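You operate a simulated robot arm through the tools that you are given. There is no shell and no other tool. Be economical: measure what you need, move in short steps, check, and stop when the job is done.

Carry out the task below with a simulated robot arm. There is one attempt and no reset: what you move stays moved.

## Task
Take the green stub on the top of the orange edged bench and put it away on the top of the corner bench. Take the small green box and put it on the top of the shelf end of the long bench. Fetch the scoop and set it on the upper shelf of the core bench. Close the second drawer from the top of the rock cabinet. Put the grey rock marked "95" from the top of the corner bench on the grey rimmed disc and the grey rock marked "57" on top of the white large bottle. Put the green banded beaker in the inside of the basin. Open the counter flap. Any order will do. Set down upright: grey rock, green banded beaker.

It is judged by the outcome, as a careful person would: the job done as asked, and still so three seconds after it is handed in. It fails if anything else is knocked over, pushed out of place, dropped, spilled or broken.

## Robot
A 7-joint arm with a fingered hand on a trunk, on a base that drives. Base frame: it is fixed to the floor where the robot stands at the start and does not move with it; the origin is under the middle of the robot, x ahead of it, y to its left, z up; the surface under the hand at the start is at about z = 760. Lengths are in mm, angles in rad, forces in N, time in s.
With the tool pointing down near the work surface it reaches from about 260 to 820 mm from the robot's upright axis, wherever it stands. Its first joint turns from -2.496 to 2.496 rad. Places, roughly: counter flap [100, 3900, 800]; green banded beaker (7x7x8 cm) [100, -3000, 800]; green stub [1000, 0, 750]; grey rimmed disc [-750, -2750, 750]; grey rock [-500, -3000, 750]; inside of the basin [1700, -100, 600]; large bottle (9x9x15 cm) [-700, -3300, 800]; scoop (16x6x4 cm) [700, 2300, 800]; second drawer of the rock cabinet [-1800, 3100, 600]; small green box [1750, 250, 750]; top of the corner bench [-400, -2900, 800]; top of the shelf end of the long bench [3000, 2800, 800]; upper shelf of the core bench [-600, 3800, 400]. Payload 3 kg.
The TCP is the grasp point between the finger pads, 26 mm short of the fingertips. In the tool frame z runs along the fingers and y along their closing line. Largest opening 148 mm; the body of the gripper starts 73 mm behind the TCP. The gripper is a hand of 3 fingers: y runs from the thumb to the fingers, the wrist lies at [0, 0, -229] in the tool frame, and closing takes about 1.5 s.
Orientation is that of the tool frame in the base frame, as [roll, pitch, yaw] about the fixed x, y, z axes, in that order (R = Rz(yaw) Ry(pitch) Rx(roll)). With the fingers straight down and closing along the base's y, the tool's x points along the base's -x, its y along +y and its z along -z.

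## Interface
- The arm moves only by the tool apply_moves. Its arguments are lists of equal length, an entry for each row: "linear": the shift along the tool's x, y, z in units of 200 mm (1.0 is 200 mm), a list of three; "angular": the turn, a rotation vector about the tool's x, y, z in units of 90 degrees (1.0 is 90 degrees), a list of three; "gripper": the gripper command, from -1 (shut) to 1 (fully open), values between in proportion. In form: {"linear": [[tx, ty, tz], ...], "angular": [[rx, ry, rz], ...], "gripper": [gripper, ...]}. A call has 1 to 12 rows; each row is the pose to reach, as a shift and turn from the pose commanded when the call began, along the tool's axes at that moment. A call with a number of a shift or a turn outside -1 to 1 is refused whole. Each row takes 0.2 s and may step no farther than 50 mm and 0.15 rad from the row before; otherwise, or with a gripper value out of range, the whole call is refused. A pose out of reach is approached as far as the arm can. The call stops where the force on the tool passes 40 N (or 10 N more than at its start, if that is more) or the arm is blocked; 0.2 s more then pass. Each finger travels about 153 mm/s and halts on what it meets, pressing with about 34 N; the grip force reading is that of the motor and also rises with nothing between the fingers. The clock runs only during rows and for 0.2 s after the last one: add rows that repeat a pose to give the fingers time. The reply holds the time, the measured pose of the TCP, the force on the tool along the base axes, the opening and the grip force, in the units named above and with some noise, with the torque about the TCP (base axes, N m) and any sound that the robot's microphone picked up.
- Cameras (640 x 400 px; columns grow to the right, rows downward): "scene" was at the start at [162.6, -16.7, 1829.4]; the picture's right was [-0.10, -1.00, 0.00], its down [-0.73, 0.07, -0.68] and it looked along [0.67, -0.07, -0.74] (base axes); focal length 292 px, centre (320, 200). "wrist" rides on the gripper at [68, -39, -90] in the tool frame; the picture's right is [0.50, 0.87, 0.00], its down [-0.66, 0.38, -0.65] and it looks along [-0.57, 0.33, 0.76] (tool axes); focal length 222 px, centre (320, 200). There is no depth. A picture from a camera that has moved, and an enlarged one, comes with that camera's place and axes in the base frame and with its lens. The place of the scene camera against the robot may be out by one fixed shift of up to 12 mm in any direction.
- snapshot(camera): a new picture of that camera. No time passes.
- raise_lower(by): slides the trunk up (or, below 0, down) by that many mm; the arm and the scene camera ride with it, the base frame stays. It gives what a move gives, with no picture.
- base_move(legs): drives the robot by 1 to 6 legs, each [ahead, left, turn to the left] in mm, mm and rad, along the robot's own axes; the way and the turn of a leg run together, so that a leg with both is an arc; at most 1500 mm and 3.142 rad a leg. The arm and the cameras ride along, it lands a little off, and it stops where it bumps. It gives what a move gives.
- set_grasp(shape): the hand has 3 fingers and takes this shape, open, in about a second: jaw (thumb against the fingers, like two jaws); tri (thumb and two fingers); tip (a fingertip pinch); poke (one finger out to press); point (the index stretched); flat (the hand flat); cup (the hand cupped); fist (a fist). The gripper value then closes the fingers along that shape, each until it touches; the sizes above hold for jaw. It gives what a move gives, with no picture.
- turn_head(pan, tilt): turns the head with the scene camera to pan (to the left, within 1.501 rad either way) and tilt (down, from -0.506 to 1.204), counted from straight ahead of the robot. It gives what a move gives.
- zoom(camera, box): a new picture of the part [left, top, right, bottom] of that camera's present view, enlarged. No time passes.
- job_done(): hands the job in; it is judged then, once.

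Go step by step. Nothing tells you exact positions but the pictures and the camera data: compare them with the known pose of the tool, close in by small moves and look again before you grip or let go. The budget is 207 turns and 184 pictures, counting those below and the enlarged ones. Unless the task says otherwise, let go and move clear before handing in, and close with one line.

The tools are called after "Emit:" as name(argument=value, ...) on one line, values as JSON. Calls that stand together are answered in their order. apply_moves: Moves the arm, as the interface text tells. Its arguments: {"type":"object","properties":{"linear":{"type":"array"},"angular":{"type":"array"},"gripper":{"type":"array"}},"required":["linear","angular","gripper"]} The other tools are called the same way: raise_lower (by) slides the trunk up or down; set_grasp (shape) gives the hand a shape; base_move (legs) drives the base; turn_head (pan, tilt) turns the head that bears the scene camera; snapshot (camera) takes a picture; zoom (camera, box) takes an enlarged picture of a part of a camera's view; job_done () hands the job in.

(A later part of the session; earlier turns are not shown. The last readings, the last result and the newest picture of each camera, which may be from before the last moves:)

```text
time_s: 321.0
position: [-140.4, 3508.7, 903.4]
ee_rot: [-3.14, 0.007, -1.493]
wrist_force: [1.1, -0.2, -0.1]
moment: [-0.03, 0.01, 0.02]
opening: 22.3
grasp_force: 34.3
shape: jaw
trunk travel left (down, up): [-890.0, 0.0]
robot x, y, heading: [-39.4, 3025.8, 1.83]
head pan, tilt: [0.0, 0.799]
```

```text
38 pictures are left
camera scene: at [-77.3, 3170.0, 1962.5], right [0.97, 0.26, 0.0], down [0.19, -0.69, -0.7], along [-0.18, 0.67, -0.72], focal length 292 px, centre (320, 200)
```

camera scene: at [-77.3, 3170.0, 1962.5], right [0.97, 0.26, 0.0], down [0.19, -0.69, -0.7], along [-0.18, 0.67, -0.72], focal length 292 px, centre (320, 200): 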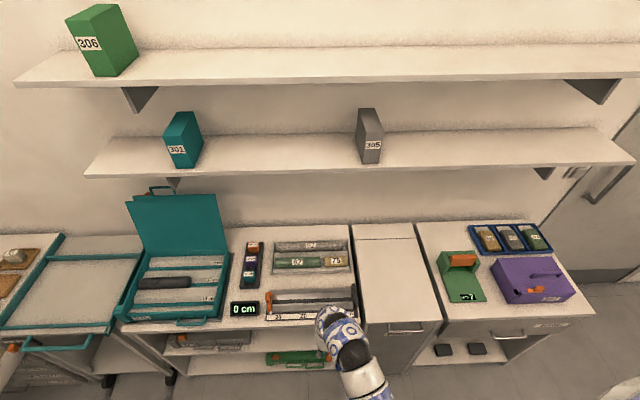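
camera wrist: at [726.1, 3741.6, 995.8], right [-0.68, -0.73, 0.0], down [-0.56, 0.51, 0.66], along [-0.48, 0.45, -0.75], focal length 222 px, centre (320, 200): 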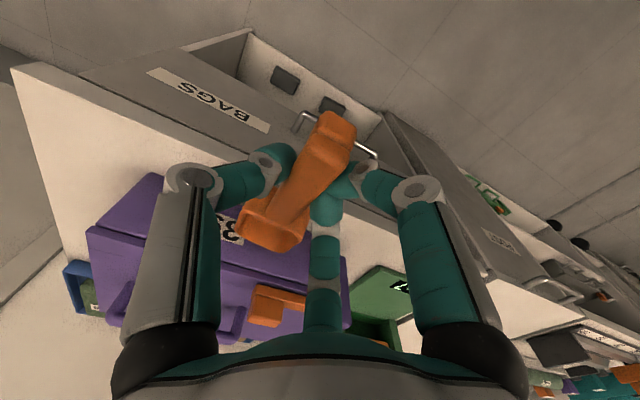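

I have a clear view. I back a little, slide left to the free part of the upper shelf, and lower the hand in front of it.

Emit:
base_move(legs=[[-90, 95, 0]])

Emit:
raise_lower(by=-420)

Emit:
turn_head(pan=0.0, tilt=0.75)

Emit:
snapshot(camera="scene")

Emit:
snapshot(camera="wrist")

```text
time_s: 322.3
position: [-209.5, 3394.1, 904.4]
ee_rot: [-3.139, 0.005, -1.492]
wrist_force: [0.6, 0.0, -0.5]
moment: [0.0, -0.03, -0.01]
opening: 22.1
grasp_force: 33.8
shape: jaw
trunk travel left (down, up): [-890.0, 0.0]
robot x, y, heading: [-107.4, 2911.4, 1.832]
head pan, tilt: [0.0, 0.799]
```

```text
refused: -420 is not a number from -400 to 400
```

```text
time_s: 322.9
position: [-209.6, 3395.8, 903.4]
ee_rot: [-3.139, 0.004, -1.49]
wrist_force: [0.3, 0.3, -0.9]
moment: [-0.03, -0.01, -0.02]
opening: 22.2
grasp_force: 34.0
shape: jaw
trunk travel left (down, up): [-890.0, 0.0]
robot x, y, heading: [-107.5, 2913.7, 1.837]
head pan, tilt: [0.0, 0.75]
```

```text
37 pictures are left
camera scene: at [-145.9, 3060.6, 1966.4], right [0.97, 0.26, 0.0], down [0.18, -0.66, -0.73], along [-0.19, 0.71, -0.68], focal length 292 px, centre (320, 200)
```

scene: 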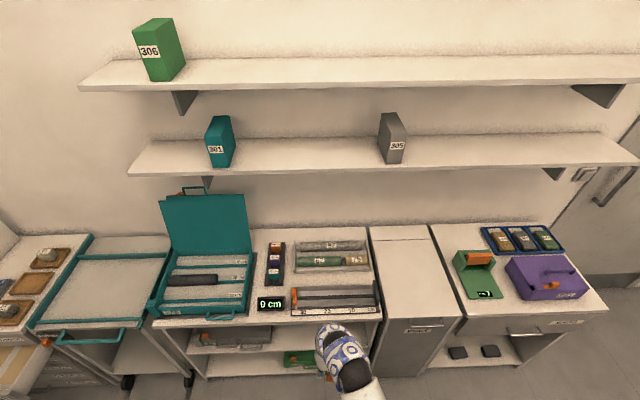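

```text
36 pictures are left
camera wrist: at [-163.4, 3331.3, 994.0], right [-0.82, -0.57, 0.0], down [-0.43, 0.62, 0.66], along [-0.37, 0.54, -0.75], focal length 222 px, centre (320, 200)
```

wrist: 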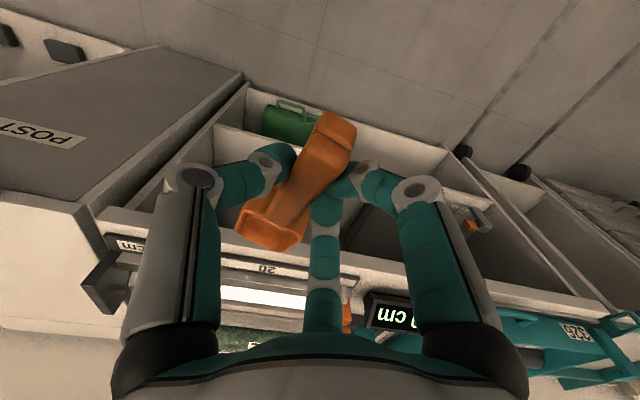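

Emit:
raise_lower(by=-400)

Emit:
apply_moves(linear=[[-0.07, 0.04, 0], [-0.14, 0.08, 0], [-0.2, 0.12, 0.05], [-0.274, 0.168, 0.12], [-0.274, 0.168, 0.2], [-0.274, 0.168, 0.24]], angular=[[-0.01, -0.07, 0], [-0.02, -0.14, 0], [-0.03, -0.2, 0], [-0.042, -0.26, 0], [-0.042, -0.284, 0], [-0.042, -0.284, 0]], gripper=[-1, -1, -1, -1, -1, -1])

Emit:
snapshot(camera="wrist")

Emit:
snapshot(camera="scene")

```text
time_s: 326.8
position: [-208.3, 3395.3, 503.7]
ee_rot: [-3.139, 0.006, -1.492]
wrist_force: [-0.5, 0.1, -1.2]
moment: [-0.01, -0.01, 0.0]
opening: 22.5
grasp_force: 33.9
shape: jaw
trunk travel left (down, up): [-490.0, 400.0]
robot x, y, heading: [-105.8, 2912.6, 1.838]
head pan, tilt: [0.0, 0.75]
```

```text
time_s: 328.2
position: [-248.9, 3446.5, 454.6]
ee_rot: [3.072, 0.454, -1.508]
wrist_force: [-0.9, -0.4, -0.5]
moment: [-0.03, 0.0, 0.01]
opening: 22.2
grasp_force: 33.9
shape: jaw
trunk travel left (down, up): [-490.0, 400.0]
robot x, y, heading: [-111.4, 2912.4, 1.831]
head pan, tilt: [0.0, 0.75]
```

```text
35 pictures are left
camera wrist: at [-195.6, 3351.8, 504.8], right [-0.83, -0.53, -0.16], down [-0.35, 0.27, 0.9], along [-0.43, 0.8, -0.41], focal length 222 px, centre (320, 200)
```

wrist: 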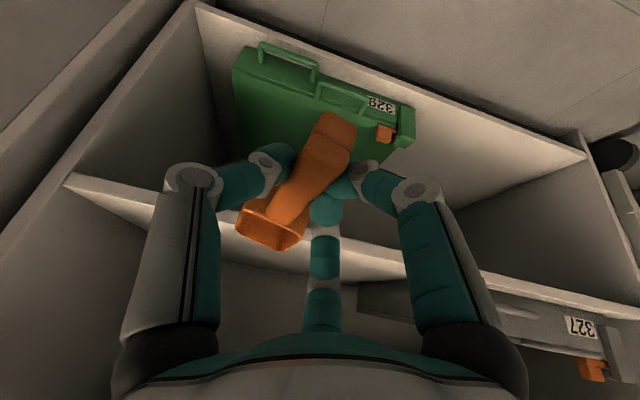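

```text
34 pictures are left
camera scene: at [-146.2, 3060.0, 1566.4], right [0.97, 0.26, 0.0], down [0.18, -0.66, -0.73], along [-0.19, 0.71, -0.68], focal length 292 px, centre (320, 200)
```

scene: 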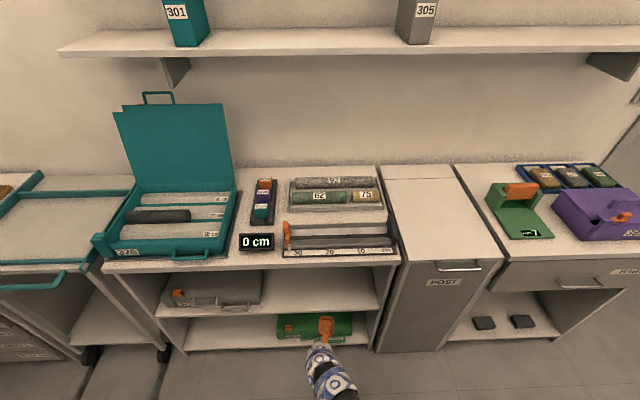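

The upper shelf top is nearer z 435, so I raise slightly and then drive the scoop in over the shelf.

Emit:
raise_lower(by=50)

Emit:
base_move(legs=[[150, 0, 0]])

Emit:
snapshot(camera="wrist")

```text
time_s: 329.1
position: [-248.4, 3446.7, 506.2]
ee_rot: [3.073, 0.452, -1.506]
wrist_force: [-0.4, 0.0, -0.5]
moment: [-0.04, 0.0, 0.0]
opening: 22.4
grasp_force: 33.5
shape: jaw
trunk travel left (down, up): [-540.0, 350.0]
robot x, y, heading: [-107.2, 2912.4, 1.835]
head pan, tilt: [0.0, 0.75]
```

```text
time_s: 330.5
position: [-287.4, 3592.9, 505.5]
ee_rot: [3.072, 0.451, -1.505]
wrist_force: [0.4, 0.5, -1.2]
moment: [-0.04, 0.02, -0.01]
opening: 22.2
grasp_force: 33.7
shape: jaw
trunk travel left (down, up): [-540.0, 350.0]
robot x, y, heading: [-146.5, 3056.9, 1.837]
head pan, tilt: [0.0, 0.75]
```

```text
33 pictures are left
camera wrist: at [-235.0, 3498.0, 554.9], right [-0.83, -0.53, -0.16], down [-0.35, 0.27, 0.9], along [-0.43, 0.8, -0.41], focal length 222 px, centre (320, 200)
```

wrist: 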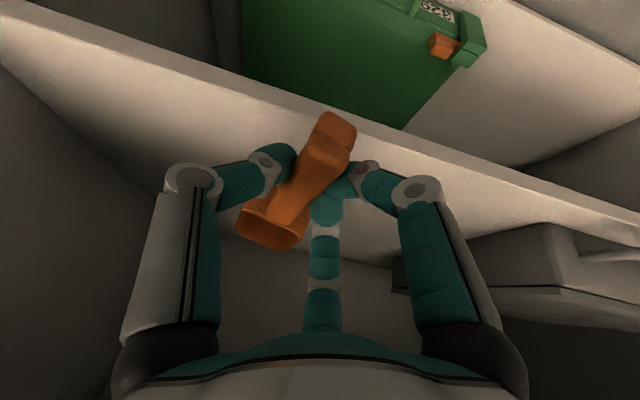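

Emit:
base_move(legs=[[62, 0, 0]])

Emit:
raise_lower(by=-25)

Emit:
snapshot(camera="wrist")

```text
time_s: 331.4
position: [-304.4, 3650.9, 505.4]
ee_rot: [3.073, 0.45, -1.505]
wrist_force: [-0.4, -0.9, -0.3]
moment: [0.0, 0.0, -0.02]
opening: 22.6
grasp_force: 33.8
shape: jaw
trunk travel left (down, up): [-540.0, 350.0]
robot x, y, heading: [-162.4, 3114.0, 1.84]
head pan, tilt: [0.0, 0.75]
```

```text
time_s: 332.2
position: [-303.7, 3650.8, 480.4]
ee_rot: [3.073, 0.45, -1.505]
wrist_force: [1.1, -0.1, -0.4]
moment: [-0.06, -0.01, -0.04]
opening: 22.3
grasp_force: 33.5
shape: jaw
trunk travel left (down, up): [-515.0, 375.0]
robot x, y, heading: [-159.5, 3115.3, 1.835]
head pan, tilt: [0.0, 0.75]
```

```text
32 pictures are left
camera wrist: at [-250.8, 3555.8, 529.9], right [-0.83, -0.53, -0.16], down [-0.35, 0.27, 0.9], along [-0.43, 0.8, -0.41], focal length 222 px, centre (320, 200)
```

wrist: 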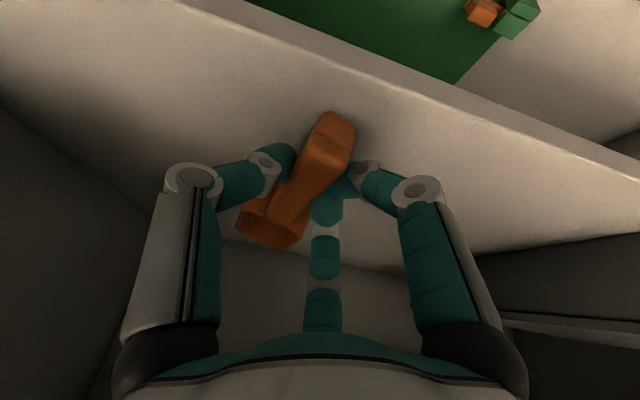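

Emit:
raise_lower(by=-5)

Emit:
raise_lower(by=-5)

Emit:
raise_lower(by=-5)

Emit:
raise_lower(by=-5)

```text
time_s: 332.7
position: [-304.3, 3653.0, 476.6]
ee_rot: [3.071, 0.453, -1.506]
wrist_force: [-2.6, 0.8, 16.4]
moment: [0.08, -0.25, 0.03]
opening: 22.4
grasp_force: 33.9
shape: jaw
trunk travel left (down, up): [-510.0, 380.0]
robot x, y, heading: [-163.1, 3114.4, 1.836]
head pan, tilt: [0.0, 0.75]
```

```text
time_s: 333.2
position: [-305.3, 3651.9, 473.8]
ee_rot: [3.071, 0.456, -1.507]
wrist_force: [-5.5, 4.1, 37.4]
moment: [0.28, -0.3, 0.16]
opening: 24.4
grasp_force: 34.1
shape: jaw
trunk travel left (down, up): [-505.0, 385.0]
robot x, y, heading: [-160.2, 3117.6, 1.837]
head pan, tilt: [0.0, 0.75]
```

```text
time_s: 333.8
position: [-302.6, 3651.2, 465.0]
ee_rot: [3.077, 0.449, -1.505]
wrist_force: [-0.1, 0.3, 0.2]
moment: [0.0, 0.01, -0.03]
opening: 18.9
grasp_force: 33.9
shape: jaw
trunk travel left (down, up): [-500.0, 390.0]
robot x, y, heading: [-160.2, 3114.7, 1.836]
head pan, tilt: [0.0, 0.75]
```

```text
time_s: 334.3
position: [-302.7, 3651.7, 462.7]
ee_rot: [3.073, 0.455, -1.507]
wrist_force: [4.8, -1.3, 18.2]
moment: [0.1, -0.23, -0.03]
opening: 19.5
grasp_force: 34.3
shape: jaw
trunk travel left (down, up): [-495.0, 395.0]
robot x, y, heading: [-161.5, 3118.8, 1.839]
head pan, tilt: [0.0, 0.75]
```

The scoop has settled onto the shelf. I lift a few mm, open and look.

Emit:
raise_lower(by=5)

Emit:
apply_moves(linear=[[0, 0, 0], [0, 0, 0], [0, 0, 0], [0, 0, 0]], angular=[[0, 0, 0], [0, 0, 0], [0, 0, 0], [0, 0, 0]], gripper=[-0.6, -0.4, -0.1, 0.1])

Emit:
snapshot(camera="wrist")

```text
time_s: 334.9
position: [-303.3, 3649.9, 464.4]
ee_rot: [3.074, 0.451, -1.507]
wrist_force: [0.1, -0.4, -0.6]
moment: [0.0, -0.01, 0.0]
opening: 19.1
grasp_force: 33.7
shape: jaw
trunk travel left (down, up): [-500.0, 390.0]
robot x, y, heading: [-162.0, 3113.8, 1.837]
head pan, tilt: [0.0, 0.75]
```

```text
time_s: 335.9
position: [-304.7, 3652.0, 466.9]
ee_rot: [3.069, 0.455, -1.508]
wrist_force: [1.0, 5.6, 28.9]
moment: [0.08, -0.35, 0.19]
opening: 69.4
grasp_force: 0.1
shape: jaw
trunk travel left (down, up): [-500.0, 390.0]
robot x, y, heading: [-165.2, 3115.3, 1.832]
head pan, tilt: [0.0, 0.75]
```

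```text
31 pictures are left
camera wrist: at [-251.5, 3556.7, 516.8], right [-0.83, -0.53, -0.16], down [-0.35, 0.27, 0.9], along [-0.43, 0.8, -0.41], focal length 222 px, centre (320, 200)
```

wrist: 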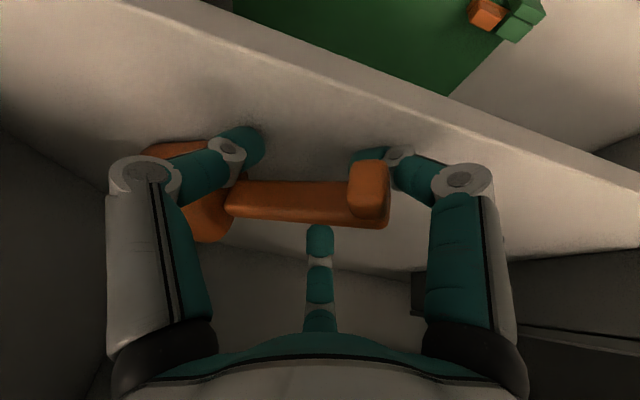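

The scoop swivelled but lies on the shelf. I open wider while rising a little, so the fingers slide clear of the handle.

Emit:
apply_moves(linear=[[-0.008, 0, -0.018], [-0.017, 0, -0.036], [-0.017, 0, -0.036], [-0.017, 0, -0.036], [-0.017, 0, -0.036]], angular=[[0, 0, 0], [0, 0, 0], [0, 0, 0], [0, 0, 0], [0, 0, 0]], gripper=[0.3, 0.5, 0.8, 1, 1])

Emit:
snapshot(camera="wrist")

```text
time_s: 336.8
position: [-304.8, 3652.6, 480.6]
ee_rot: [3.066, 0.459, -1.509]
wrist_force: [8.3, -7.4, 48.8]
moment: [-1.28, 0.56, 0.32]
opening: 123.1
grasp_force: 0.0
shape: jaw
trunk travel left (down, up): [-500.0, 390.0]
robot x, y, heading: [-165.0, 3118.6, 1.838]
head pan, tilt: [0.0, 0.75]
stopped in row 4: the force on the tool passed its limit at 48 N (the readings are from after the stop); the commanded pose is now the measured one
```

```text
30 pictures are left
camera wrist: at [-251.5, 3556.9, 527.9], right [-0.83, -0.53, -0.16], down [-0.35, 0.26, 0.9], along [-0.43, 0.81, -0.4], focal length 222 px, centre (320, 200)
```

wrist: 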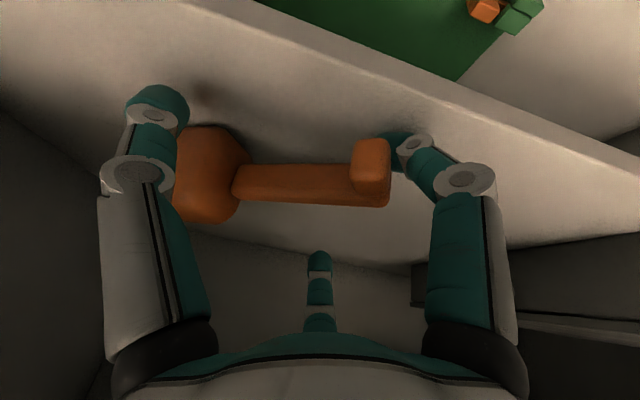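

Emit:
raise_lower(by=12)

Emit:
snapshot(camera="wrist")

```text
time_s: 337.4
position: [-303.2, 3651.4, 488.3]
ee_rot: [3.071, 0.452, -1.506]
wrist_force: [4.9, 2.9, 24.2]
moment: [-0.68, 0.53, 0.09]
opening: 145.1
grasp_force: 0.1
shape: jaw
trunk travel left (down, up): [-512.0, 378.0]
robot x, y, heading: [-162.0, 3114.8, 1.834]
head pan, tilt: [0.0, 0.75]
```

```text
29 pictures are left
camera wrist: at [-250.6, 3556.0, 537.1], right [-0.83, -0.53, -0.16], down [-0.35, 0.27, 0.9], along [-0.43, 0.8, -0.41], focal length 222 px, centre (320, 200)
```

wrist: 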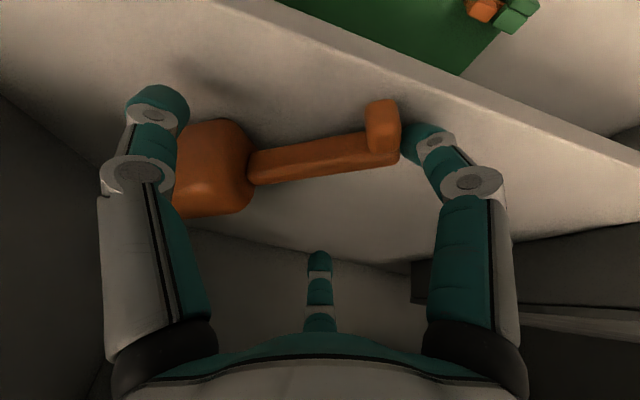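

Emit:
raise_lower(by=40)

Emit:
base_move(legs=[[-200, 0, 0]])

Emit:
turn_head(pan=-0.05, tilt=0.75)

Emit:
snapshot(camera="scene")

```text
time_s: 338.2
position: [-303.7, 3650.6, 525.7]
ee_rot: [3.072, 0.448, -1.506]
wrist_force: [0.3, 0.2, 0.2]
moment: [0.0, -0.02, -0.02]
opening: 147.8
grasp_force: 0.0
shape: jaw
trunk travel left (down, up): [-552.0, 338.0]
robot x, y, heading: [-162.4, 3115.9, 1.836]
head pan, tilt: [0.0, 0.75]
```

```text
time_s: 339.8
position: [-249.8, 3455.9, 527.3]
ee_rot: [3.069, 0.452, -1.509]
wrist_force: [0.1, -0.2, -0.3]
moment: [-0.04, 0.0, 0.06]
opening: 147.9
grasp_force: 0.0
shape: jaw
trunk travel left (down, up): [-552.0, 338.0]
robot x, y, heading: [-111.2, 2922.2, 1.832]
head pan, tilt: [0.0, 0.75]
```

```text
time_s: 340.4
position: [-250.0, 3455.8, 526.7]
ee_rot: [3.07, 0.451, -1.508]
wrist_force: [-0.6, 0.0, 0.1]
moment: [-0.01, 0.04, -0.04]
opening: 147.9
grasp_force: 0.0
shape: jaw
trunk travel left (down, up): [-552.0, 338.0]
robot x, y, heading: [-110.6, 2921.7, 1.835]
head pan, tilt: [-0.051, 0.75]
```

```text
28 pictures are left
camera scene: at [-144.3, 3069.6, 1628.4], right [0.98, 0.21, 0.0], down [0.14, -0.67, -0.73], along [-0.15, 0.71, -0.68], focal length 292 px, centre (320, 200)
```

scene: 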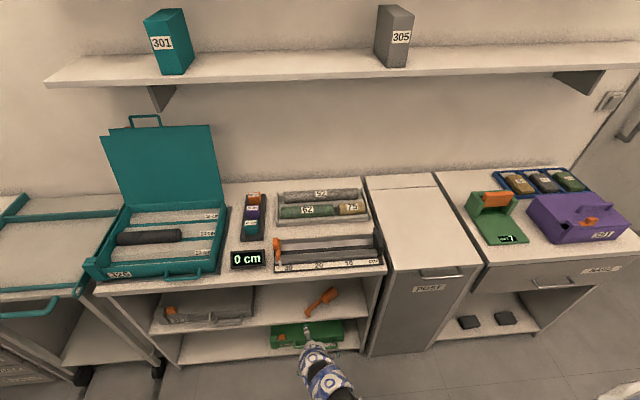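

The scoop is on the upper shelf. Now the counter flap; I zoom on its handle.

Emit:
zoom(camera="scene", box=[360, 165, 500, 305])

```text
2.86 times, centred on (430, 235) of scene
camera zoom: at [-144.3, 3069.6, 1628.4], right [0.98, 0.21, 0.0], down [0.14, -0.67, -0.73], along [-0.15, 0.71, -0.68], focal length 836 px, centre (6, 100)
```

zoom: 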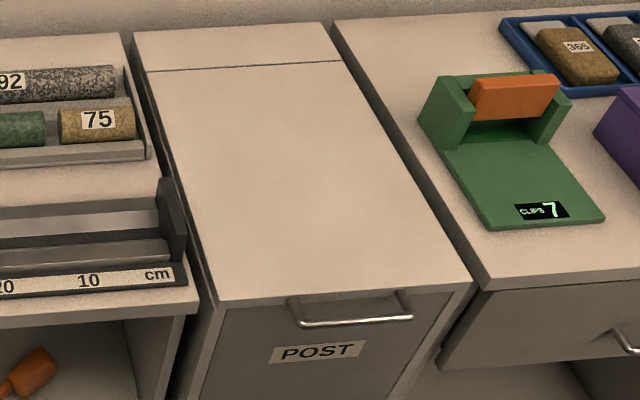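

The flap is hinged at the rear seam with a hoop handle at its front. I'll pinch the bar with fingers above and below and lift along the arc. First I line up the base and reorient the hand.

Emit:
base_move(legs=[[0, -467, 0]])

Emit:
raise_lower(by=-60)

Emit:
apply_moves(linear=[[-0.08, 0, -0.17], [-0.16, 0, -0.35], [-0.24, 0, -0.52], [-0.3, 0, -0.68], [-0.3, 0, -0.68]], angular=[[0, 0, 0.075], [0, 0, 0.15], [0, 0, 0.218], [0, 0, 0.218], [0, 0, 0.218]], gripper=[0.3, 0, 0, 0, 0])

Emit:
apply_moves(linear=[[-0.05, 0.03, -0.15], [-0.1, 0.06, -0.3], [-0.15, 0.09, -0.45], [-0.2, 0.12, -0.6], [-0.25, 0.14, -0.7], [-0.25, 0.14, -0.7], [-0.25, 0.14, -0.7]], angular=[[-0.04, -0.07, 0], [-0.08, -0.14, 0], [-0.12, -0.207, 0], [-0.16, -0.276, 0], [-0.2, -0.345, 0], [-0.239, -0.413, 0], [-0.239, -0.413, 0]], gripper=[0, 0, 0, 0, 0, 0, 0])

Emit:
snapshot(camera="wrist")

```text
time_s: 343.2
position: [204.2, 3576.7, 528.3]
ee_rot: [3.071, 0.452, -1.511]
wrist_force: [0.3, 0.4, -0.3]
moment: [-0.02, -0.03, 0.0]
opening: 147.9
grasp_force: 0.1
shape: jaw
trunk travel left (down, up): [-552.0, 338.0]
robot x, y, heading: [343.3, 3044.8, 1.83]
head pan, tilt: [-0.051, 0.75]
```

```text
time_s: 344.2
position: [205.6, 3578.1, 466.4]
ee_rot: [3.071, 0.452, -1.511]
wrist_force: [0.1, 0.0, 0.2]
moment: [0.01, 0.0, 0.02]
opening: 148.2
grasp_force: 0.0
shape: jaw
trunk travel left (down, up): [-492.0, 398.0]
robot x, y, heading: [345.9, 3044.0, 1.828]
head pan, tilt: [-0.051, 0.75]
```

```text
time_s: 345.4
position: [216.1, 3571.8, 617.7]
ee_rot: [2.914, 0.4, -1.885]
wrist_force: [0.1, -0.1, -0.5]
moment: [-0.02, -0.01, -0.02]
opening: 74.6
grasp_force: 0.1
shape: jaw
trunk travel left (down, up): [-492.0, 398.0]
robot x, y, heading: [343.4, 3042.0, 1.828]
head pan, tilt: [-0.051, 0.75]
```

```text
time_s: 347.1
position: [192.2, 3597.3, 836.9]
ee_rot: [1.966, 1.167, -2.458]
wrist_force: [-0.2, 0.1, -0.7]
moment: [0.0, 0.0, 0.02]
opening: 74.1
grasp_force: 0.1
shape: jaw
out of reach, approached as far as the arm can: row 4
trunk travel left (down, up): [-492.0, 398.0]
robot x, y, heading: [341.2, 3043.5, 1.828]
head pan, tilt: [-0.051, 0.75]
stopped in row 7: the arm was blocked; the commanded pose is now the measured one
```

```text
26 pictures are left
camera wrist: at [235.1, 3505.7, 773.6], right [-0.93, -0.33, -0.15], down [0.06, -0.54, 0.84], along [-0.36, 0.77, 0.52], focal length 222 px, centre (320, 200)
```

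wrist: 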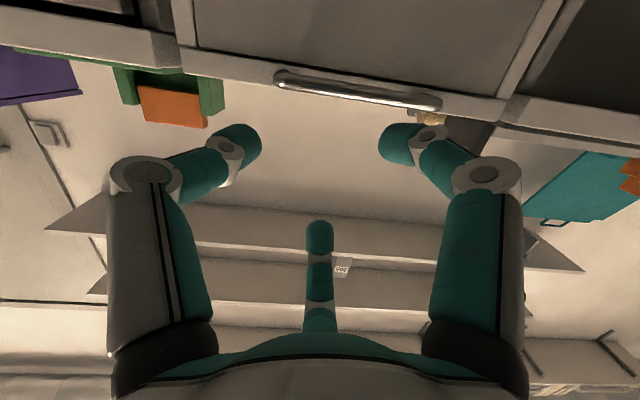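

The hand now points forward. The bar is at about [139,3682,788]. I'll close the fingers and lift the bar from beneath, like a hook.

Emit:
apply_moves(linear=[[0, 0, 0], [0, 0, 0], [0, 0, 0], [0, 0, 0]], angular=[[0, 0, 0], [0, 0, 0], [0, 0, 0], [0, 0, 0]], gripper=[-0.5, -1, -1, -1])

Emit:
raise_lower(by=-97)

Emit:
base_move(legs=[[68, 29, 0]])

Emit:
snapshot(camera="wrist")

```text
time_s: 348.1
position: [194.9, 3597.9, 832.3]
ee_rot: [1.976, 1.164, -2.452]
wrist_force: [-0.9, -0.4, -0.4]
moment: [-0.06, 0.01, 0.0]
opening: 0.3
grasp_force: 34.3
shape: jaw
trunk travel left (down, up): [-492.0, 398.0]
robot x, y, heading: [344.8, 3037.8, 1.837]
head pan, tilt: [-0.051, 0.75]
```

```text
time_s: 349.4
position: [193.9, 3597.0, 743.8]
ee_rot: [1.98, 1.155, -2.448]
wrist_force: [-0.8, -0.4, 0.3]
moment: [-0.01, 0.0, 0.0]
opening: 0.0
grasp_force: 33.7
shape: jaw
trunk travel left (down, up): [-395.0, 495.0]
robot x, y, heading: [345.5, 3040.2, 1.831]
head pan, tilt: [-0.051, 0.75]
```

```text
time_s: 350.4
position: [150.5, 3653.4, 742.8]
ee_rot: [1.977, 1.157, -2.451]
wrist_force: [0.2, -0.5, -0.1]
moment: [-0.02, -0.03, 0.02]
opening: 0.0
grasp_force: 34.2
shape: jaw
trunk travel left (down, up): [-395.0, 495.0]
robot x, y, heading: [298.9, 3098.5, 1.829]
head pan, tilt: [-0.051, 0.75]
```

```text
25 pictures are left
camera wrist: at [193.4, 3562.1, 680.6], right [-0.93, -0.33, -0.14], down [0.06, -0.53, 0.84], along [-0.35, 0.78, 0.52], focal length 222 px, centre (320, 200)
```

wrist: 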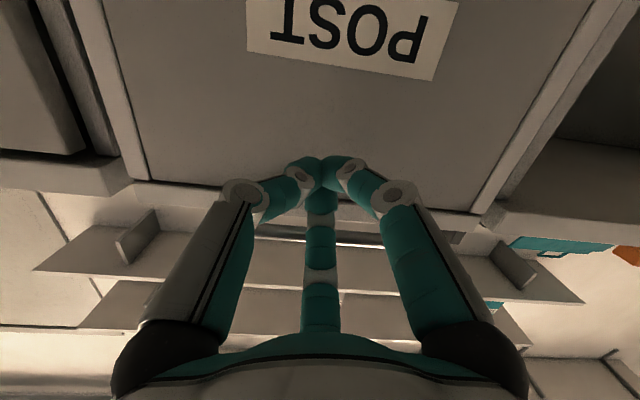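

Emit:
base_move(legs=[[16, 0, 0]])

Emit:
raise_lower(by=25)

Emit:
raise_lower(by=25)

Emit:
snapshot(camera="wrist")

```text
time_s: 351.2
position: [143.2, 3666.8, 740.7]
ee_rot: [1.971, 1.168, -2.449]
wrist_force: [-0.3, 0.7, 0.2]
moment: [0.01, 0.0, 0.0]
opening: 0.0
grasp_force: 34.4
shape: jaw
trunk travel left (down, up): [-395.0, 495.0]
robot x, y, heading: [292.9, 3117.3, 1.826]
head pan, tilt: [-0.051, 0.75]
```

```text
time_s: 351.9
position: [142.8, 3662.3, 763.2]
ee_rot: [1.943, 1.182, -2.471]
wrist_force: [0.4, -3.6, -2.4]
moment: [0.05, 0.01, 0.03]
opening: 0.0
grasp_force: 33.8
shape: jaw
trunk travel left (down, up): [-420.0, 470.0]
robot x, y, heading: [295.6, 3115.1, 1.832]
head pan, tilt: [-0.051, 0.75]
```

```text
time_s: 352.6
position: [141.8, 3662.6, 791.8]
ee_rot: [1.943, 1.18, -2.471]
wrist_force: [0.6, -0.9, -2.2]
moment: [-0.02, -0.01, 0.0]
opening: 0.0
grasp_force: 33.9
shape: jaw
trunk travel left (down, up): [-445.0, 445.0]
robot x, y, heading: [292.8, 3117.8, 1.825]
head pan, tilt: [-0.051, 0.75]
```

```text
24 pictures are left
camera wrist: at [187.9, 3572.8, 728.0], right [-0.93, -0.34, -0.16], down [0.06, -0.55, 0.83], along [-0.37, 0.76, 0.54], focal length 222 px, centre (320, 200)
```

wrist: 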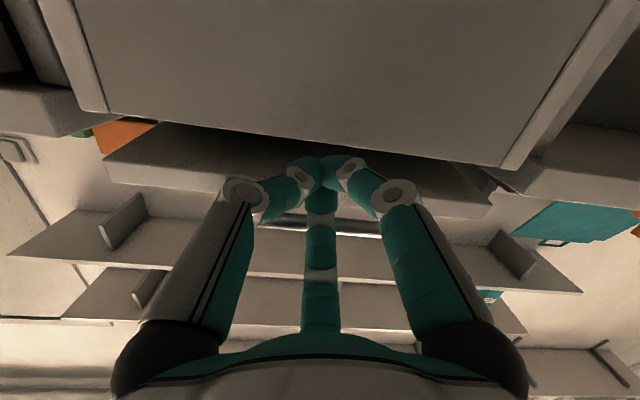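

The flap is lifting. I keep raising, moving forward gradually.

Emit:
raise_lower(by=60)

Emit:
base_move(legs=[[20, 0, 0]])

Emit:
raise_lower(by=60)

Emit:
base_move(legs=[[40, 0, 0]])

Emit:
raise_lower(by=50)

Emit:
snapshot(camera="scene")

```text
time_s: 353.6
position: [143.7, 3663.8, 851.8]
ee_rot: [1.945, 1.178, -2.47]
wrist_force: [0.7, -2.2, -1.7]
moment: [-0.01, 0.0, 0.06]
opening: 0.0
grasp_force: 33.9
shape: jaw
trunk travel left (down, up): [-505.0, 385.0]
robot x, y, heading: [292.0, 3116.6, 1.829]
head pan, tilt: [-0.051, 0.75]
```

```text
time_s: 354.4
position: [138.5, 3683.1, 852.3]
ee_rot: [1.946, 1.177, -2.468]
wrist_force: [1.2, -1.6, -1.6]
moment: [0.04, 0.04, 0.02]
opening: 0.0
grasp_force: 33.9
shape: jaw
trunk travel left (down, up): [-505.0, 385.0]
robot x, y, heading: [290.6, 3133.5, 1.826]
head pan, tilt: [-0.051, 0.75]
```

```text
time_s: 355.4
position: [138.1, 3682.3, 913.9]
ee_rot: [1.941, 1.184, -2.472]
wrist_force: [1.5, -5.4, -0.3]
moment: [0.11, -0.02, 0.02]
opening: 0.3
grasp_force: 33.3
shape: jaw
trunk travel left (down, up): [-565.0, 325.0]
robot x, y, heading: [289.3, 3134.2, 1.825]
head pan, tilt: [-0.051, 0.75]
```

```text
time_s: 356.3
position: [127.8, 3722.7, 913.5]
ee_rot: [1.943, 1.184, -2.468]
wrist_force: [0.5, -3.4, -1.1]
moment: [0.15, 0.04, 0.05]
opening: 0.0
grasp_force: 34.3
shape: jaw
trunk travel left (down, up): [-565.0, 325.0]
robot x, y, heading: [276.0, 3170.9, 1.826]
head pan, tilt: [-0.051, 0.75]
```

```text
time_s: 357.2
position: [127.4, 3721.8, 963.8]
ee_rot: [1.941, 1.188, -2.47]
wrist_force: [0.5, -2.1, -0.7]
moment: [0.07, 0.01, 0.0]
opening: 0.0
grasp_force: 33.7
shape: jaw
trunk travel left (down, up): [-615.0, 275.0]
robot x, y, heading: [278.7, 3171.7, 1.826]
head pan, tilt: [-0.051, 0.75]
```

```text
23 pictures are left
camera scene: at [260.1, 3339.7, 1690.6], right [0.98, 0.2, -0.01], down [0.13, -0.68, -0.72], along [-0.16, 0.71, -0.69], focal length 292 px, centre (320, 200)
```

scene: 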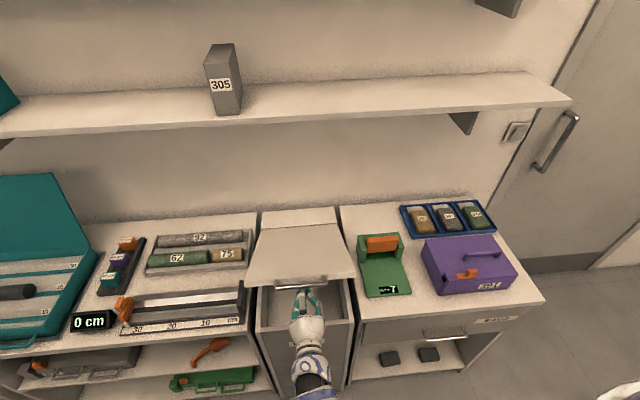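

The flap opens nicely. Continuing up and forward.

Emit:
base_move(legs=[[50, 0, 0]])

Emit:
raise_lower(by=60)

Emit:
base_move(legs=[[60, 0, 0]])

Emit:
raise_lower(by=60)

Emit:
base_move(legs=[[60, 0, 0]])

Emit:
snapshot(camera="scene")

```text
time_s: 358.2
position: [114.8, 3771.4, 962.8]
ee_rot: [1.945, 1.184, -2.467]
wrist_force: [1.3, -1.4, -1.7]
moment: [0.06, 0.0, 0.03]
opening: 0.0
grasp_force: 34.1
shape: jaw
trunk travel left (down, up): [-615.0, 275.0]
robot x, y, heading: [269.8, 3221.0, 1.824]
head pan, tilt: [-0.051, 0.75]
```

```text
time_s: 359.2
position: [113.7, 3769.6, 1024.6]
ee_rot: [1.944, 1.186, -2.47]
wrist_force: [0.4, -2.6, -0.7]
moment: [-0.01, -0.02, -0.01]
opening: 0.2
grasp_force: 34.0
shape: jaw
trunk travel left (down, up): [-675.0, 215.0]
robot x, y, heading: [267.6, 3221.2, 1.828]
head pan, tilt: [-0.051, 0.75]
```

```text
time_s: 360.1
position: [99.2, 3825.8, 1022.8]
ee_rot: [1.943, 1.185, -2.466]
wrist_force: [0.7, -3.4, -2.6]
moment: [0.01, 0.03, 0.0]
opening: 0.1
grasp_force: 33.8
shape: jaw
trunk travel left (down, up): [-675.0, 215.0]
robot x, y, heading: [250.4, 3282.0, 1.825]
head pan, tilt: [-0.051, 0.75]
```

```text
time_s: 361.1
position: [99.1, 3826.4, 1083.6]
ee_rot: [1.941, 1.188, -2.469]
wrist_force: [0.1, -0.6, -0.2]
moment: [-0.04, 0.0, -0.03]
opening: 0.0
grasp_force: 33.6
shape: jaw
trunk travel left (down, up): [-735.0, 155.0]
robot x, y, heading: [249.8, 3279.9, 1.829]
head pan, tilt: [-0.051, 0.75]
```

```text
time_s: 362.1
position: [83.5, 3883.7, 1084.0]
ee_rot: [1.943, 1.188, -2.465]
wrist_force: [1.1, -1.7, -0.3]
moment: [-0.02, 0.01, -0.01]
opening: 0.0
grasp_force: 33.6
shape: jaw
trunk travel left (down, up): [-735.0, 155.0]
robot x, y, heading: [236.3, 3332.9, 1.829]
head pan, tilt: [-0.051, 0.75]
```

```text
22 pictures are left
camera scene: at [215.3, 3502.2, 1810.7], right [0.98, 0.21, -0.01], down [0.14, -0.67, -0.73], along [-0.16, 0.71, -0.69], focal length 292 px, centre (320, 200)
```

scene: 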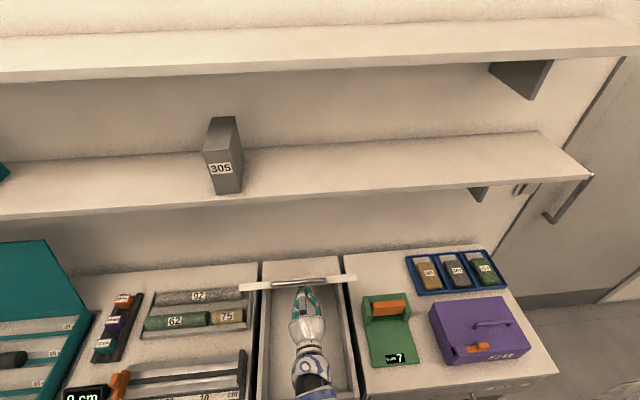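

Emit:
base_move(legs=[[50, 0, 0]])

Emit:
raise_lower(by=30)

Emit:
apply_moves(linear=[[0, 0, 0.15], [0, 0, 0.3], [0, 0, 0.45], [0, 0, 0.45]], angular=[[0, 0, 0], [0, 0, 0], [0, 0, 0], [0, 0, 0]], gripper=[-1, -1, -1, -1])

Emit:
snapshot(camera="scene")

```text
time_s: 363.0
position: [70.0, 3931.2, 1083.2]
ee_rot: [1.943, 1.188, -2.465]
wrist_force: [0.4, -2.5, 0.3]
moment: [0.02, 0.03, 0.0]
opening: 0.0
grasp_force: 34.3
shape: jaw
trunk travel left (down, up): [-735.0, 155.0]
robot x, y, heading: [220.9, 3379.4, 1.83]
head pan, tilt: [-0.051, 0.75]
```

```text
time_s: 363.8
position: [68.3, 3931.8, 1113.8]
ee_rot: [1.935, 1.191, -2.469]
wrist_force: [0.0, -0.5, -0.3]
moment: [0.01, 0.0, 0.01]
opening: 0.0
grasp_force: 33.7
shape: jaw
trunk travel left (down, up): [-765.0, 125.0]
robot x, y, heading: [222.9, 3380.0, 1.829]
head pan, tilt: [-0.051, 0.75]
```

```text
time_s: 364.8
position: [33.9, 4005.5, 1103.6]
ee_rot: [1.937, 1.2, -2.472]
wrist_force: [0.7, 0.3, -0.6]
moment: [0.0, 0.02, -0.03]
opening: 0.0
grasp_force: 34.1
shape: jaw
trunk travel left (down, up): [-765.0, 125.0]
robot x, y, heading: [228.2, 3385.1, 1.832]
head pan, tilt: [-0.051, 0.75]
```

```text
21 pictures are left
camera scene: at [188.8, 3531.6, 1841.6], right [0.98, 0.21, 0.0], down [0.14, -0.67, -0.73], along [-0.15, 0.72, -0.68], focal length 292 px, centre (320, 200)
```

scene: 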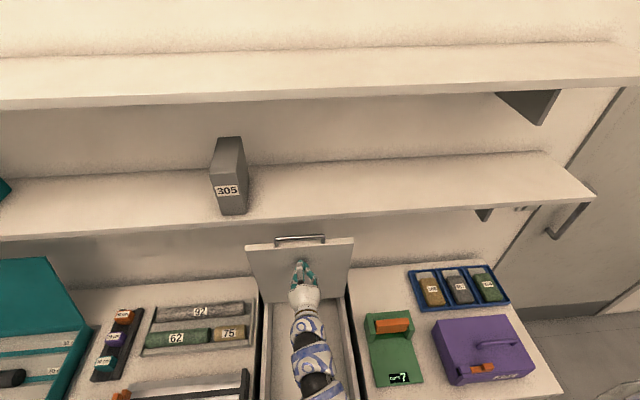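

The flap is nearly upright. I push on until it stops.

Emit:
apply_moves(linear=[[0, 0, 0.1], [0, 0, 0.2], [0, 0, 0.3], [0, 0, 0.4], [0, 0, 0.5], [0, 0, 0.6]], angular=[[0, 0, 0], [0, 0, 0], [0, 0, 0], [0, 0, 0], [0, 0, 0], [0, 0, 0]], gripper=[-1, -1, -1, -1, -1, -1])

Emit:
snapshot(camera="scene")

```text
time_s: 365.9
position: [6.0, 4087.0, 1091.7]
ee_rot: [1.945, 1.202, -2.464]
wrist_force: [9.1, -19.0, 3.4]
moment: [-0.05, -0.05, -0.12]
opening: 0.0
grasp_force: 33.9
shape: jaw
trunk travel left (down, up): [-765.0, 125.0]
robot x, y, heading: [220.5, 3383.7, 1.831]
head pan, tilt: [-0.051, 0.75]
stopped in row 5: the force on the tool passed its limit at 84 N (the readings are from after the stop); the commanded pose is now the measured one
```

```text
20 pictures are left
camera scene: at [189.8, 3531.0, 1841.7], right [0.98, 0.21, 0.0], down [0.14, -0.67, -0.73], along [-0.15, 0.72, -0.68], focal length 292 px, centre (320, 200)
```

scene: 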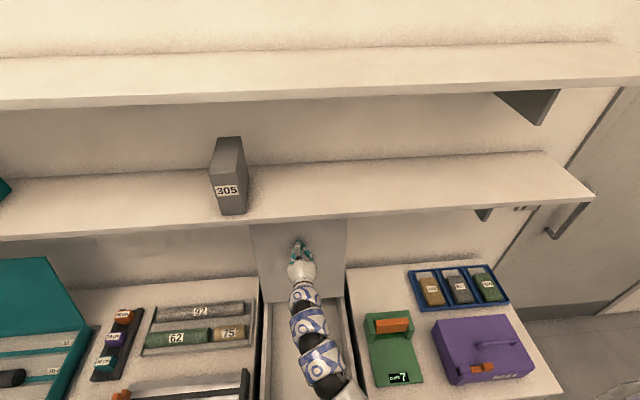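

The flap reached its stop, fully open. I withdraw and check that it stays.

Emit:
apply_moves(linear=[[0, 0, -0.15], [0, 0, -0.35], [0, 0, -0.55], [0, 0, -0.75], [0, 0, -0.9], [0, 0, -0.9]], angular=[[0, 0, 0], [0, 0, 0], [0, 0, 0], [0, 0, 0], [0, 0, 0], [0, 0, 0]], gripper=[-1, -1, -1, -1, -1, -1])

Emit:
base_move(legs=[[-260, 0, 0]])

Emit:
turn_head(pan=0.2, tilt=0.6)

Emit:
snapshot(camera="scene")

```text
time_s: 367.3
position: [64.5, 3920.9, 1115.5]
ee_rot: [1.94, 1.201, -2.467]
wrist_force: [0.1, -0.2, -0.2]
moment: [0.0, -0.01, -0.01]
opening: 0.4
grasp_force: 33.9
shape: jaw
trunk travel left (down, up): [-765.0, 125.0]
robot x, y, heading: [221.6, 3384.1, 1.831]
head pan, tilt: [-0.051, 0.75]
```

```text
time_s: 369.1
position: [132.4, 3670.3, 1117.5]
ee_rot: [1.941, 1.205, -2.47]
wrist_force: [0.1, -0.1, -0.5]
moment: [0.0, -0.02, 0.0]
opening: 0.1
grasp_force: 33.6
shape: jaw
trunk travel left (down, up): [-765.0, 125.0]
robot x, y, heading: [288.4, 3133.0, 1.831]
head pan, tilt: [-0.051, 0.75]
```

```text
time_s: 369.9
position: [132.6, 3670.2, 1116.8]
ee_rot: [1.942, 1.202, -2.466]
wrist_force: [-0.6, 0.7, -0.6]
moment: [0.02, 0.01, 0.04]
opening: 0.0
grasp_force: 34.1
shape: jaw
trunk travel left (down, up): [-765.0, 125.0]
robot x, y, heading: [287.5, 3132.5, 1.831]
head pan, tilt: [0.201, 0.6]
```

```text
19 pictures are left
camera scene: at [233.8, 3280.0, 1854.3], right [0.9, 0.44, 0.0], down [0.25, -0.51, -0.82], along [-0.37, 0.74, -0.57], focal length 292 px, centre (320, 200)
```

scene: 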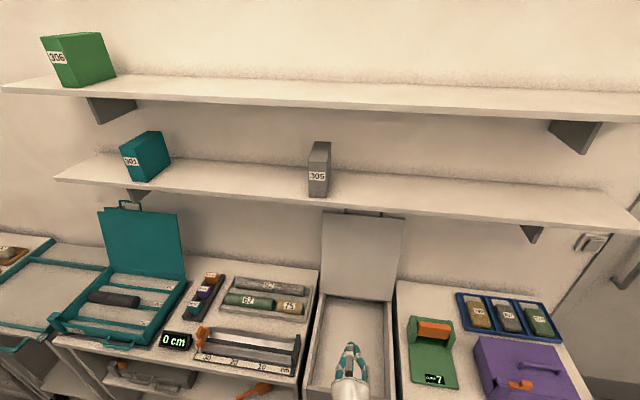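

The flap stays open. Last task: the rock cabinet drawer. I drive left along the row.

Emit:
base_move(legs=[[-20, 1400, 0]])

Emit:
turn_head(pan=0.5, tilt=0.7)

Emit:
snapshot(camera="scene")

```text
time_s: 376.7
position: [-1175.6, 3309.5, 1116.4]
ee_rot: [1.941, 1.201, -2.475]
wrist_force: [-0.4, -0.7, 1.1]
moment: [0.04, 0.03, -0.03]
opening: 0.0
grasp_force: 33.9
shape: jaw
trunk travel left (down, up): [-765.0, 125.0]
robot x, y, heading: [-1022.3, 2769.2, 1.823]
head pan, tilt: [0.201, 0.6]
```

```text
time_s: 377.5
position: [-1174.7, 3310.5, 1116.5]
ee_rot: [1.942, 1.2, -2.473]
wrist_force: [-0.2, 0.9, 0.8]
moment: [0.02, 0.02, 0.0]
opening: 0.0
grasp_force: 33.3
shape: jaw
trunk travel left (down, up): [-765.0, 125.0]
robot x, y, heading: [-1018.0, 2772.4, 1.83]
head pan, tilt: [0.499, 0.7]
```

```text
18 pictures are left
camera scene: at [-1095.6, 2901.4, 1845.7], right [0.73, 0.68, 0.0], down [0.44, -0.47, -0.77], along [-0.52, 0.56, -0.64], focal length 292 px, centre (320, 200)
```

scene: 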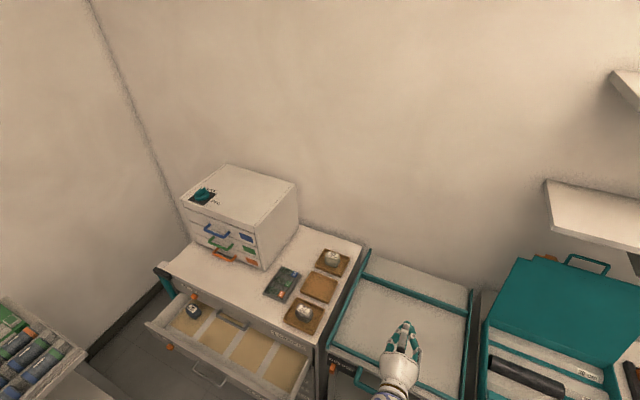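

Emit:
zoom(camera="scene", box=[130, 230, 380, 400])

```text
2.35 times, centred on (255, 315) of scene
camera zoom: at [-1095.6, 2901.4, 1845.7], right [0.73, 0.68, 0.0], down [0.44, -0.47, -0.77], along [-0.52, 0.56, -0.64], focal length 688 px, centre (473, -71)
```

zoom: 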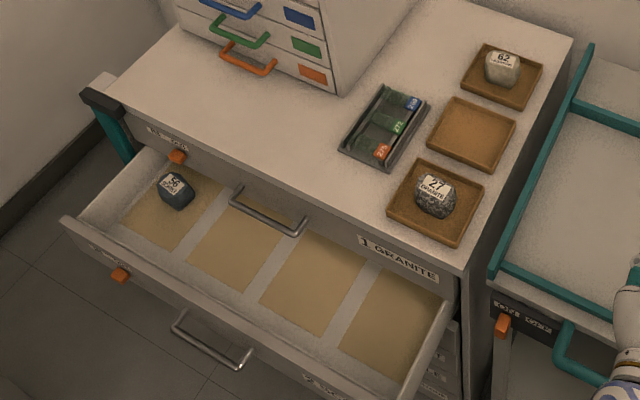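

The second drawer is the open one. I check the space to the left before moving.

Emit:
turn_head(pan=1.25, tilt=0.7)

Emit:
snapshot(camera="scene")

```text
time_s: 378.6
position: [-1175.3, 3309.3, 1116.6]
ee_rot: [1.941, 1.199, -2.476]
wrist_force: [0.1, -0.2, 0.4]
moment: [0.01, 0.01, 0.0]
opening: 0.1
grasp_force: 34.1
shape: jaw
trunk travel left (down, up): [-765.0, 125.0]
robot x, y, heading: [-1022.6, 2769.7, 1.826]
head pan, tilt: [1.25, 0.7]
```

```text
16 pictures are left
camera scene: at [-1122.5, 2845.3, 1845.7], right [0.07, 1.0, 0.0], down [0.64, -0.05, -0.77], along [-0.76, 0.05, -0.64], focal length 292 px, centre (320, 200)
```

scene: 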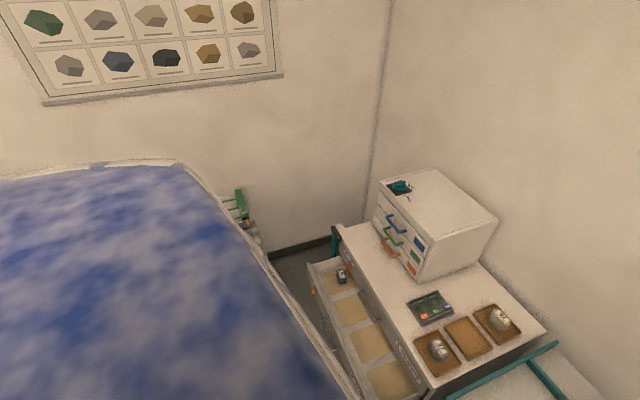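

A bench corner limits the space to the left, so I'll push from an angle: position, lower the closed hand in front of the drawer face, then push inward.

Emit:
base_move(legs=[[-176, 166, 0], [0, 0, 0.524]])

Emit:
turn_head(pan=0.2, tilt=0.85)

Emit:
snapshot(camera="scene")

```text
time_s: 381.9
position: [-1547.8, 2950.4, 1115.5]
ee_rot: [1.942, 1.201, -1.955]
wrist_force: [-0.1, -0.7, -0.8]
moment: [0.01, -0.02, -0.02]
opening: 0.0
grasp_force: 33.7
shape: jaw
trunk travel left (down, up): [-765.0, 125.0]
robot x, y, heading: [-1143.8, 2558.2, 2.344]
head pan, tilt: [1.25, 0.7]
```

```text
time_s: 383.2
position: [-1547.4, 2949.4, 1115.1]
ee_rot: [1.941, 1.201, -1.955]
wrist_force: [-0.1, 0.0, 0.1]
moment: [0.01, 0.03, 0.01]
opening: 0.0
grasp_force: 33.8
shape: jaw
trunk travel left (down, up): [-765.0, 125.0]
robot x, y, heading: [-1148.2, 2558.3, 2.344]
head pan, tilt: [0.201, 0.85]
```

```text
15 pictures are left
camera scene: at [-1262.7, 2651.1, 1833.4], right [0.56, 0.83, 0.0], down [0.62, -0.42, -0.66], along [-0.55, 0.37, -0.75], focal length 292 px, centre (320, 200)
```

scene: 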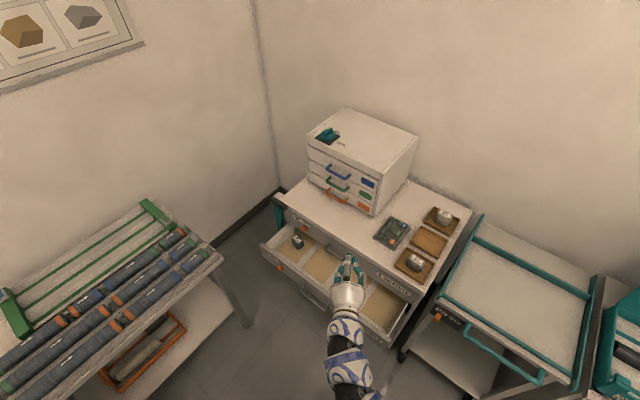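

Clear space. I step back a little and lower the hand to drawer height.

Emit:
base_move(legs=[[-45, 20, 0]])

Emit:
raise_lower(by=-400)

Emit:
raise_lower(by=-90)

Emit:
snapshot(camera="wrist")

Emit:
snapshot(camera="scene")

```text
time_s: 384.1
position: [-1530.2, 2902.2, 1116.0]
ee_rot: [1.941, 1.203, -1.955]
wrist_force: [0.5, 0.1, -0.3]
moment: [-0.03, 0.03, -0.03]
opening: 0.0
grasp_force: 33.9
shape: jaw
trunk travel left (down, up): [-765.0, 125.0]
robot x, y, heading: [-1127.0, 2510.9, 2.34]
head pan, tilt: [0.201, 0.85]
```

```text
time_s: 387.9
position: [-1529.9, 2904.5, 716.6]
ee_rot: [1.942, 1.201, -1.957]
wrist_force: [0.0, 0.3, 0.6]
moment: [-0.01, -0.02, -0.03]
opening: 0.1
grasp_force: 34.3
shape: jaw
trunk travel left (down, up): [-365.0, 525.0]
robot x, y, heading: [-1126.3, 2511.4, 2.343]
head pan, tilt: [0.201, 0.85]
```

```text
time_s: 389.2
position: [-1529.3, 2903.7, 627.2]
ee_rot: [1.943, 1.201, -1.956]
wrist_force: [0.3, 0.3, -0.5]
moment: [0.0, -0.01, 0.01]
opening: 0.1
grasp_force: 34.3
shape: jaw
trunk travel left (down, up): [-275.0, 615.0]
robot x, y, heading: [-1128.4, 2514.6, 2.345]
head pan, tilt: [0.201, 0.85]
```

```text
14 pictures are left
camera wrist: at [-1445.0, 2847.8, 562.4], right [-0.64, -0.75, -0.17], down [0.32, -0.47, 0.82], along [-0.7, 0.47, 0.54], focal length 222 px, centre (320, 200)
```

wrist: 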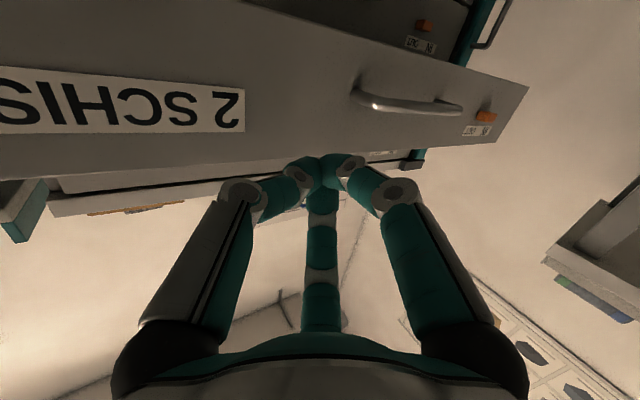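

```text
13 pictures are left
camera scene: at [-1244.8, 2605.1, 1343.4], right [0.56, 0.83, 0.0], down [0.62, -0.42, -0.66], along [-0.55, 0.37, -0.75], focal length 292 px, centre (320, 200)
```

scene: 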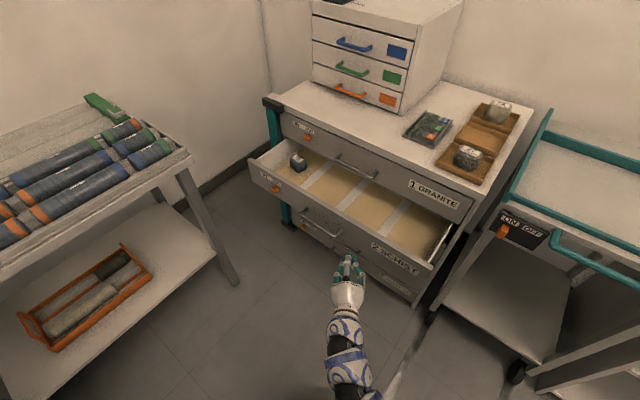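

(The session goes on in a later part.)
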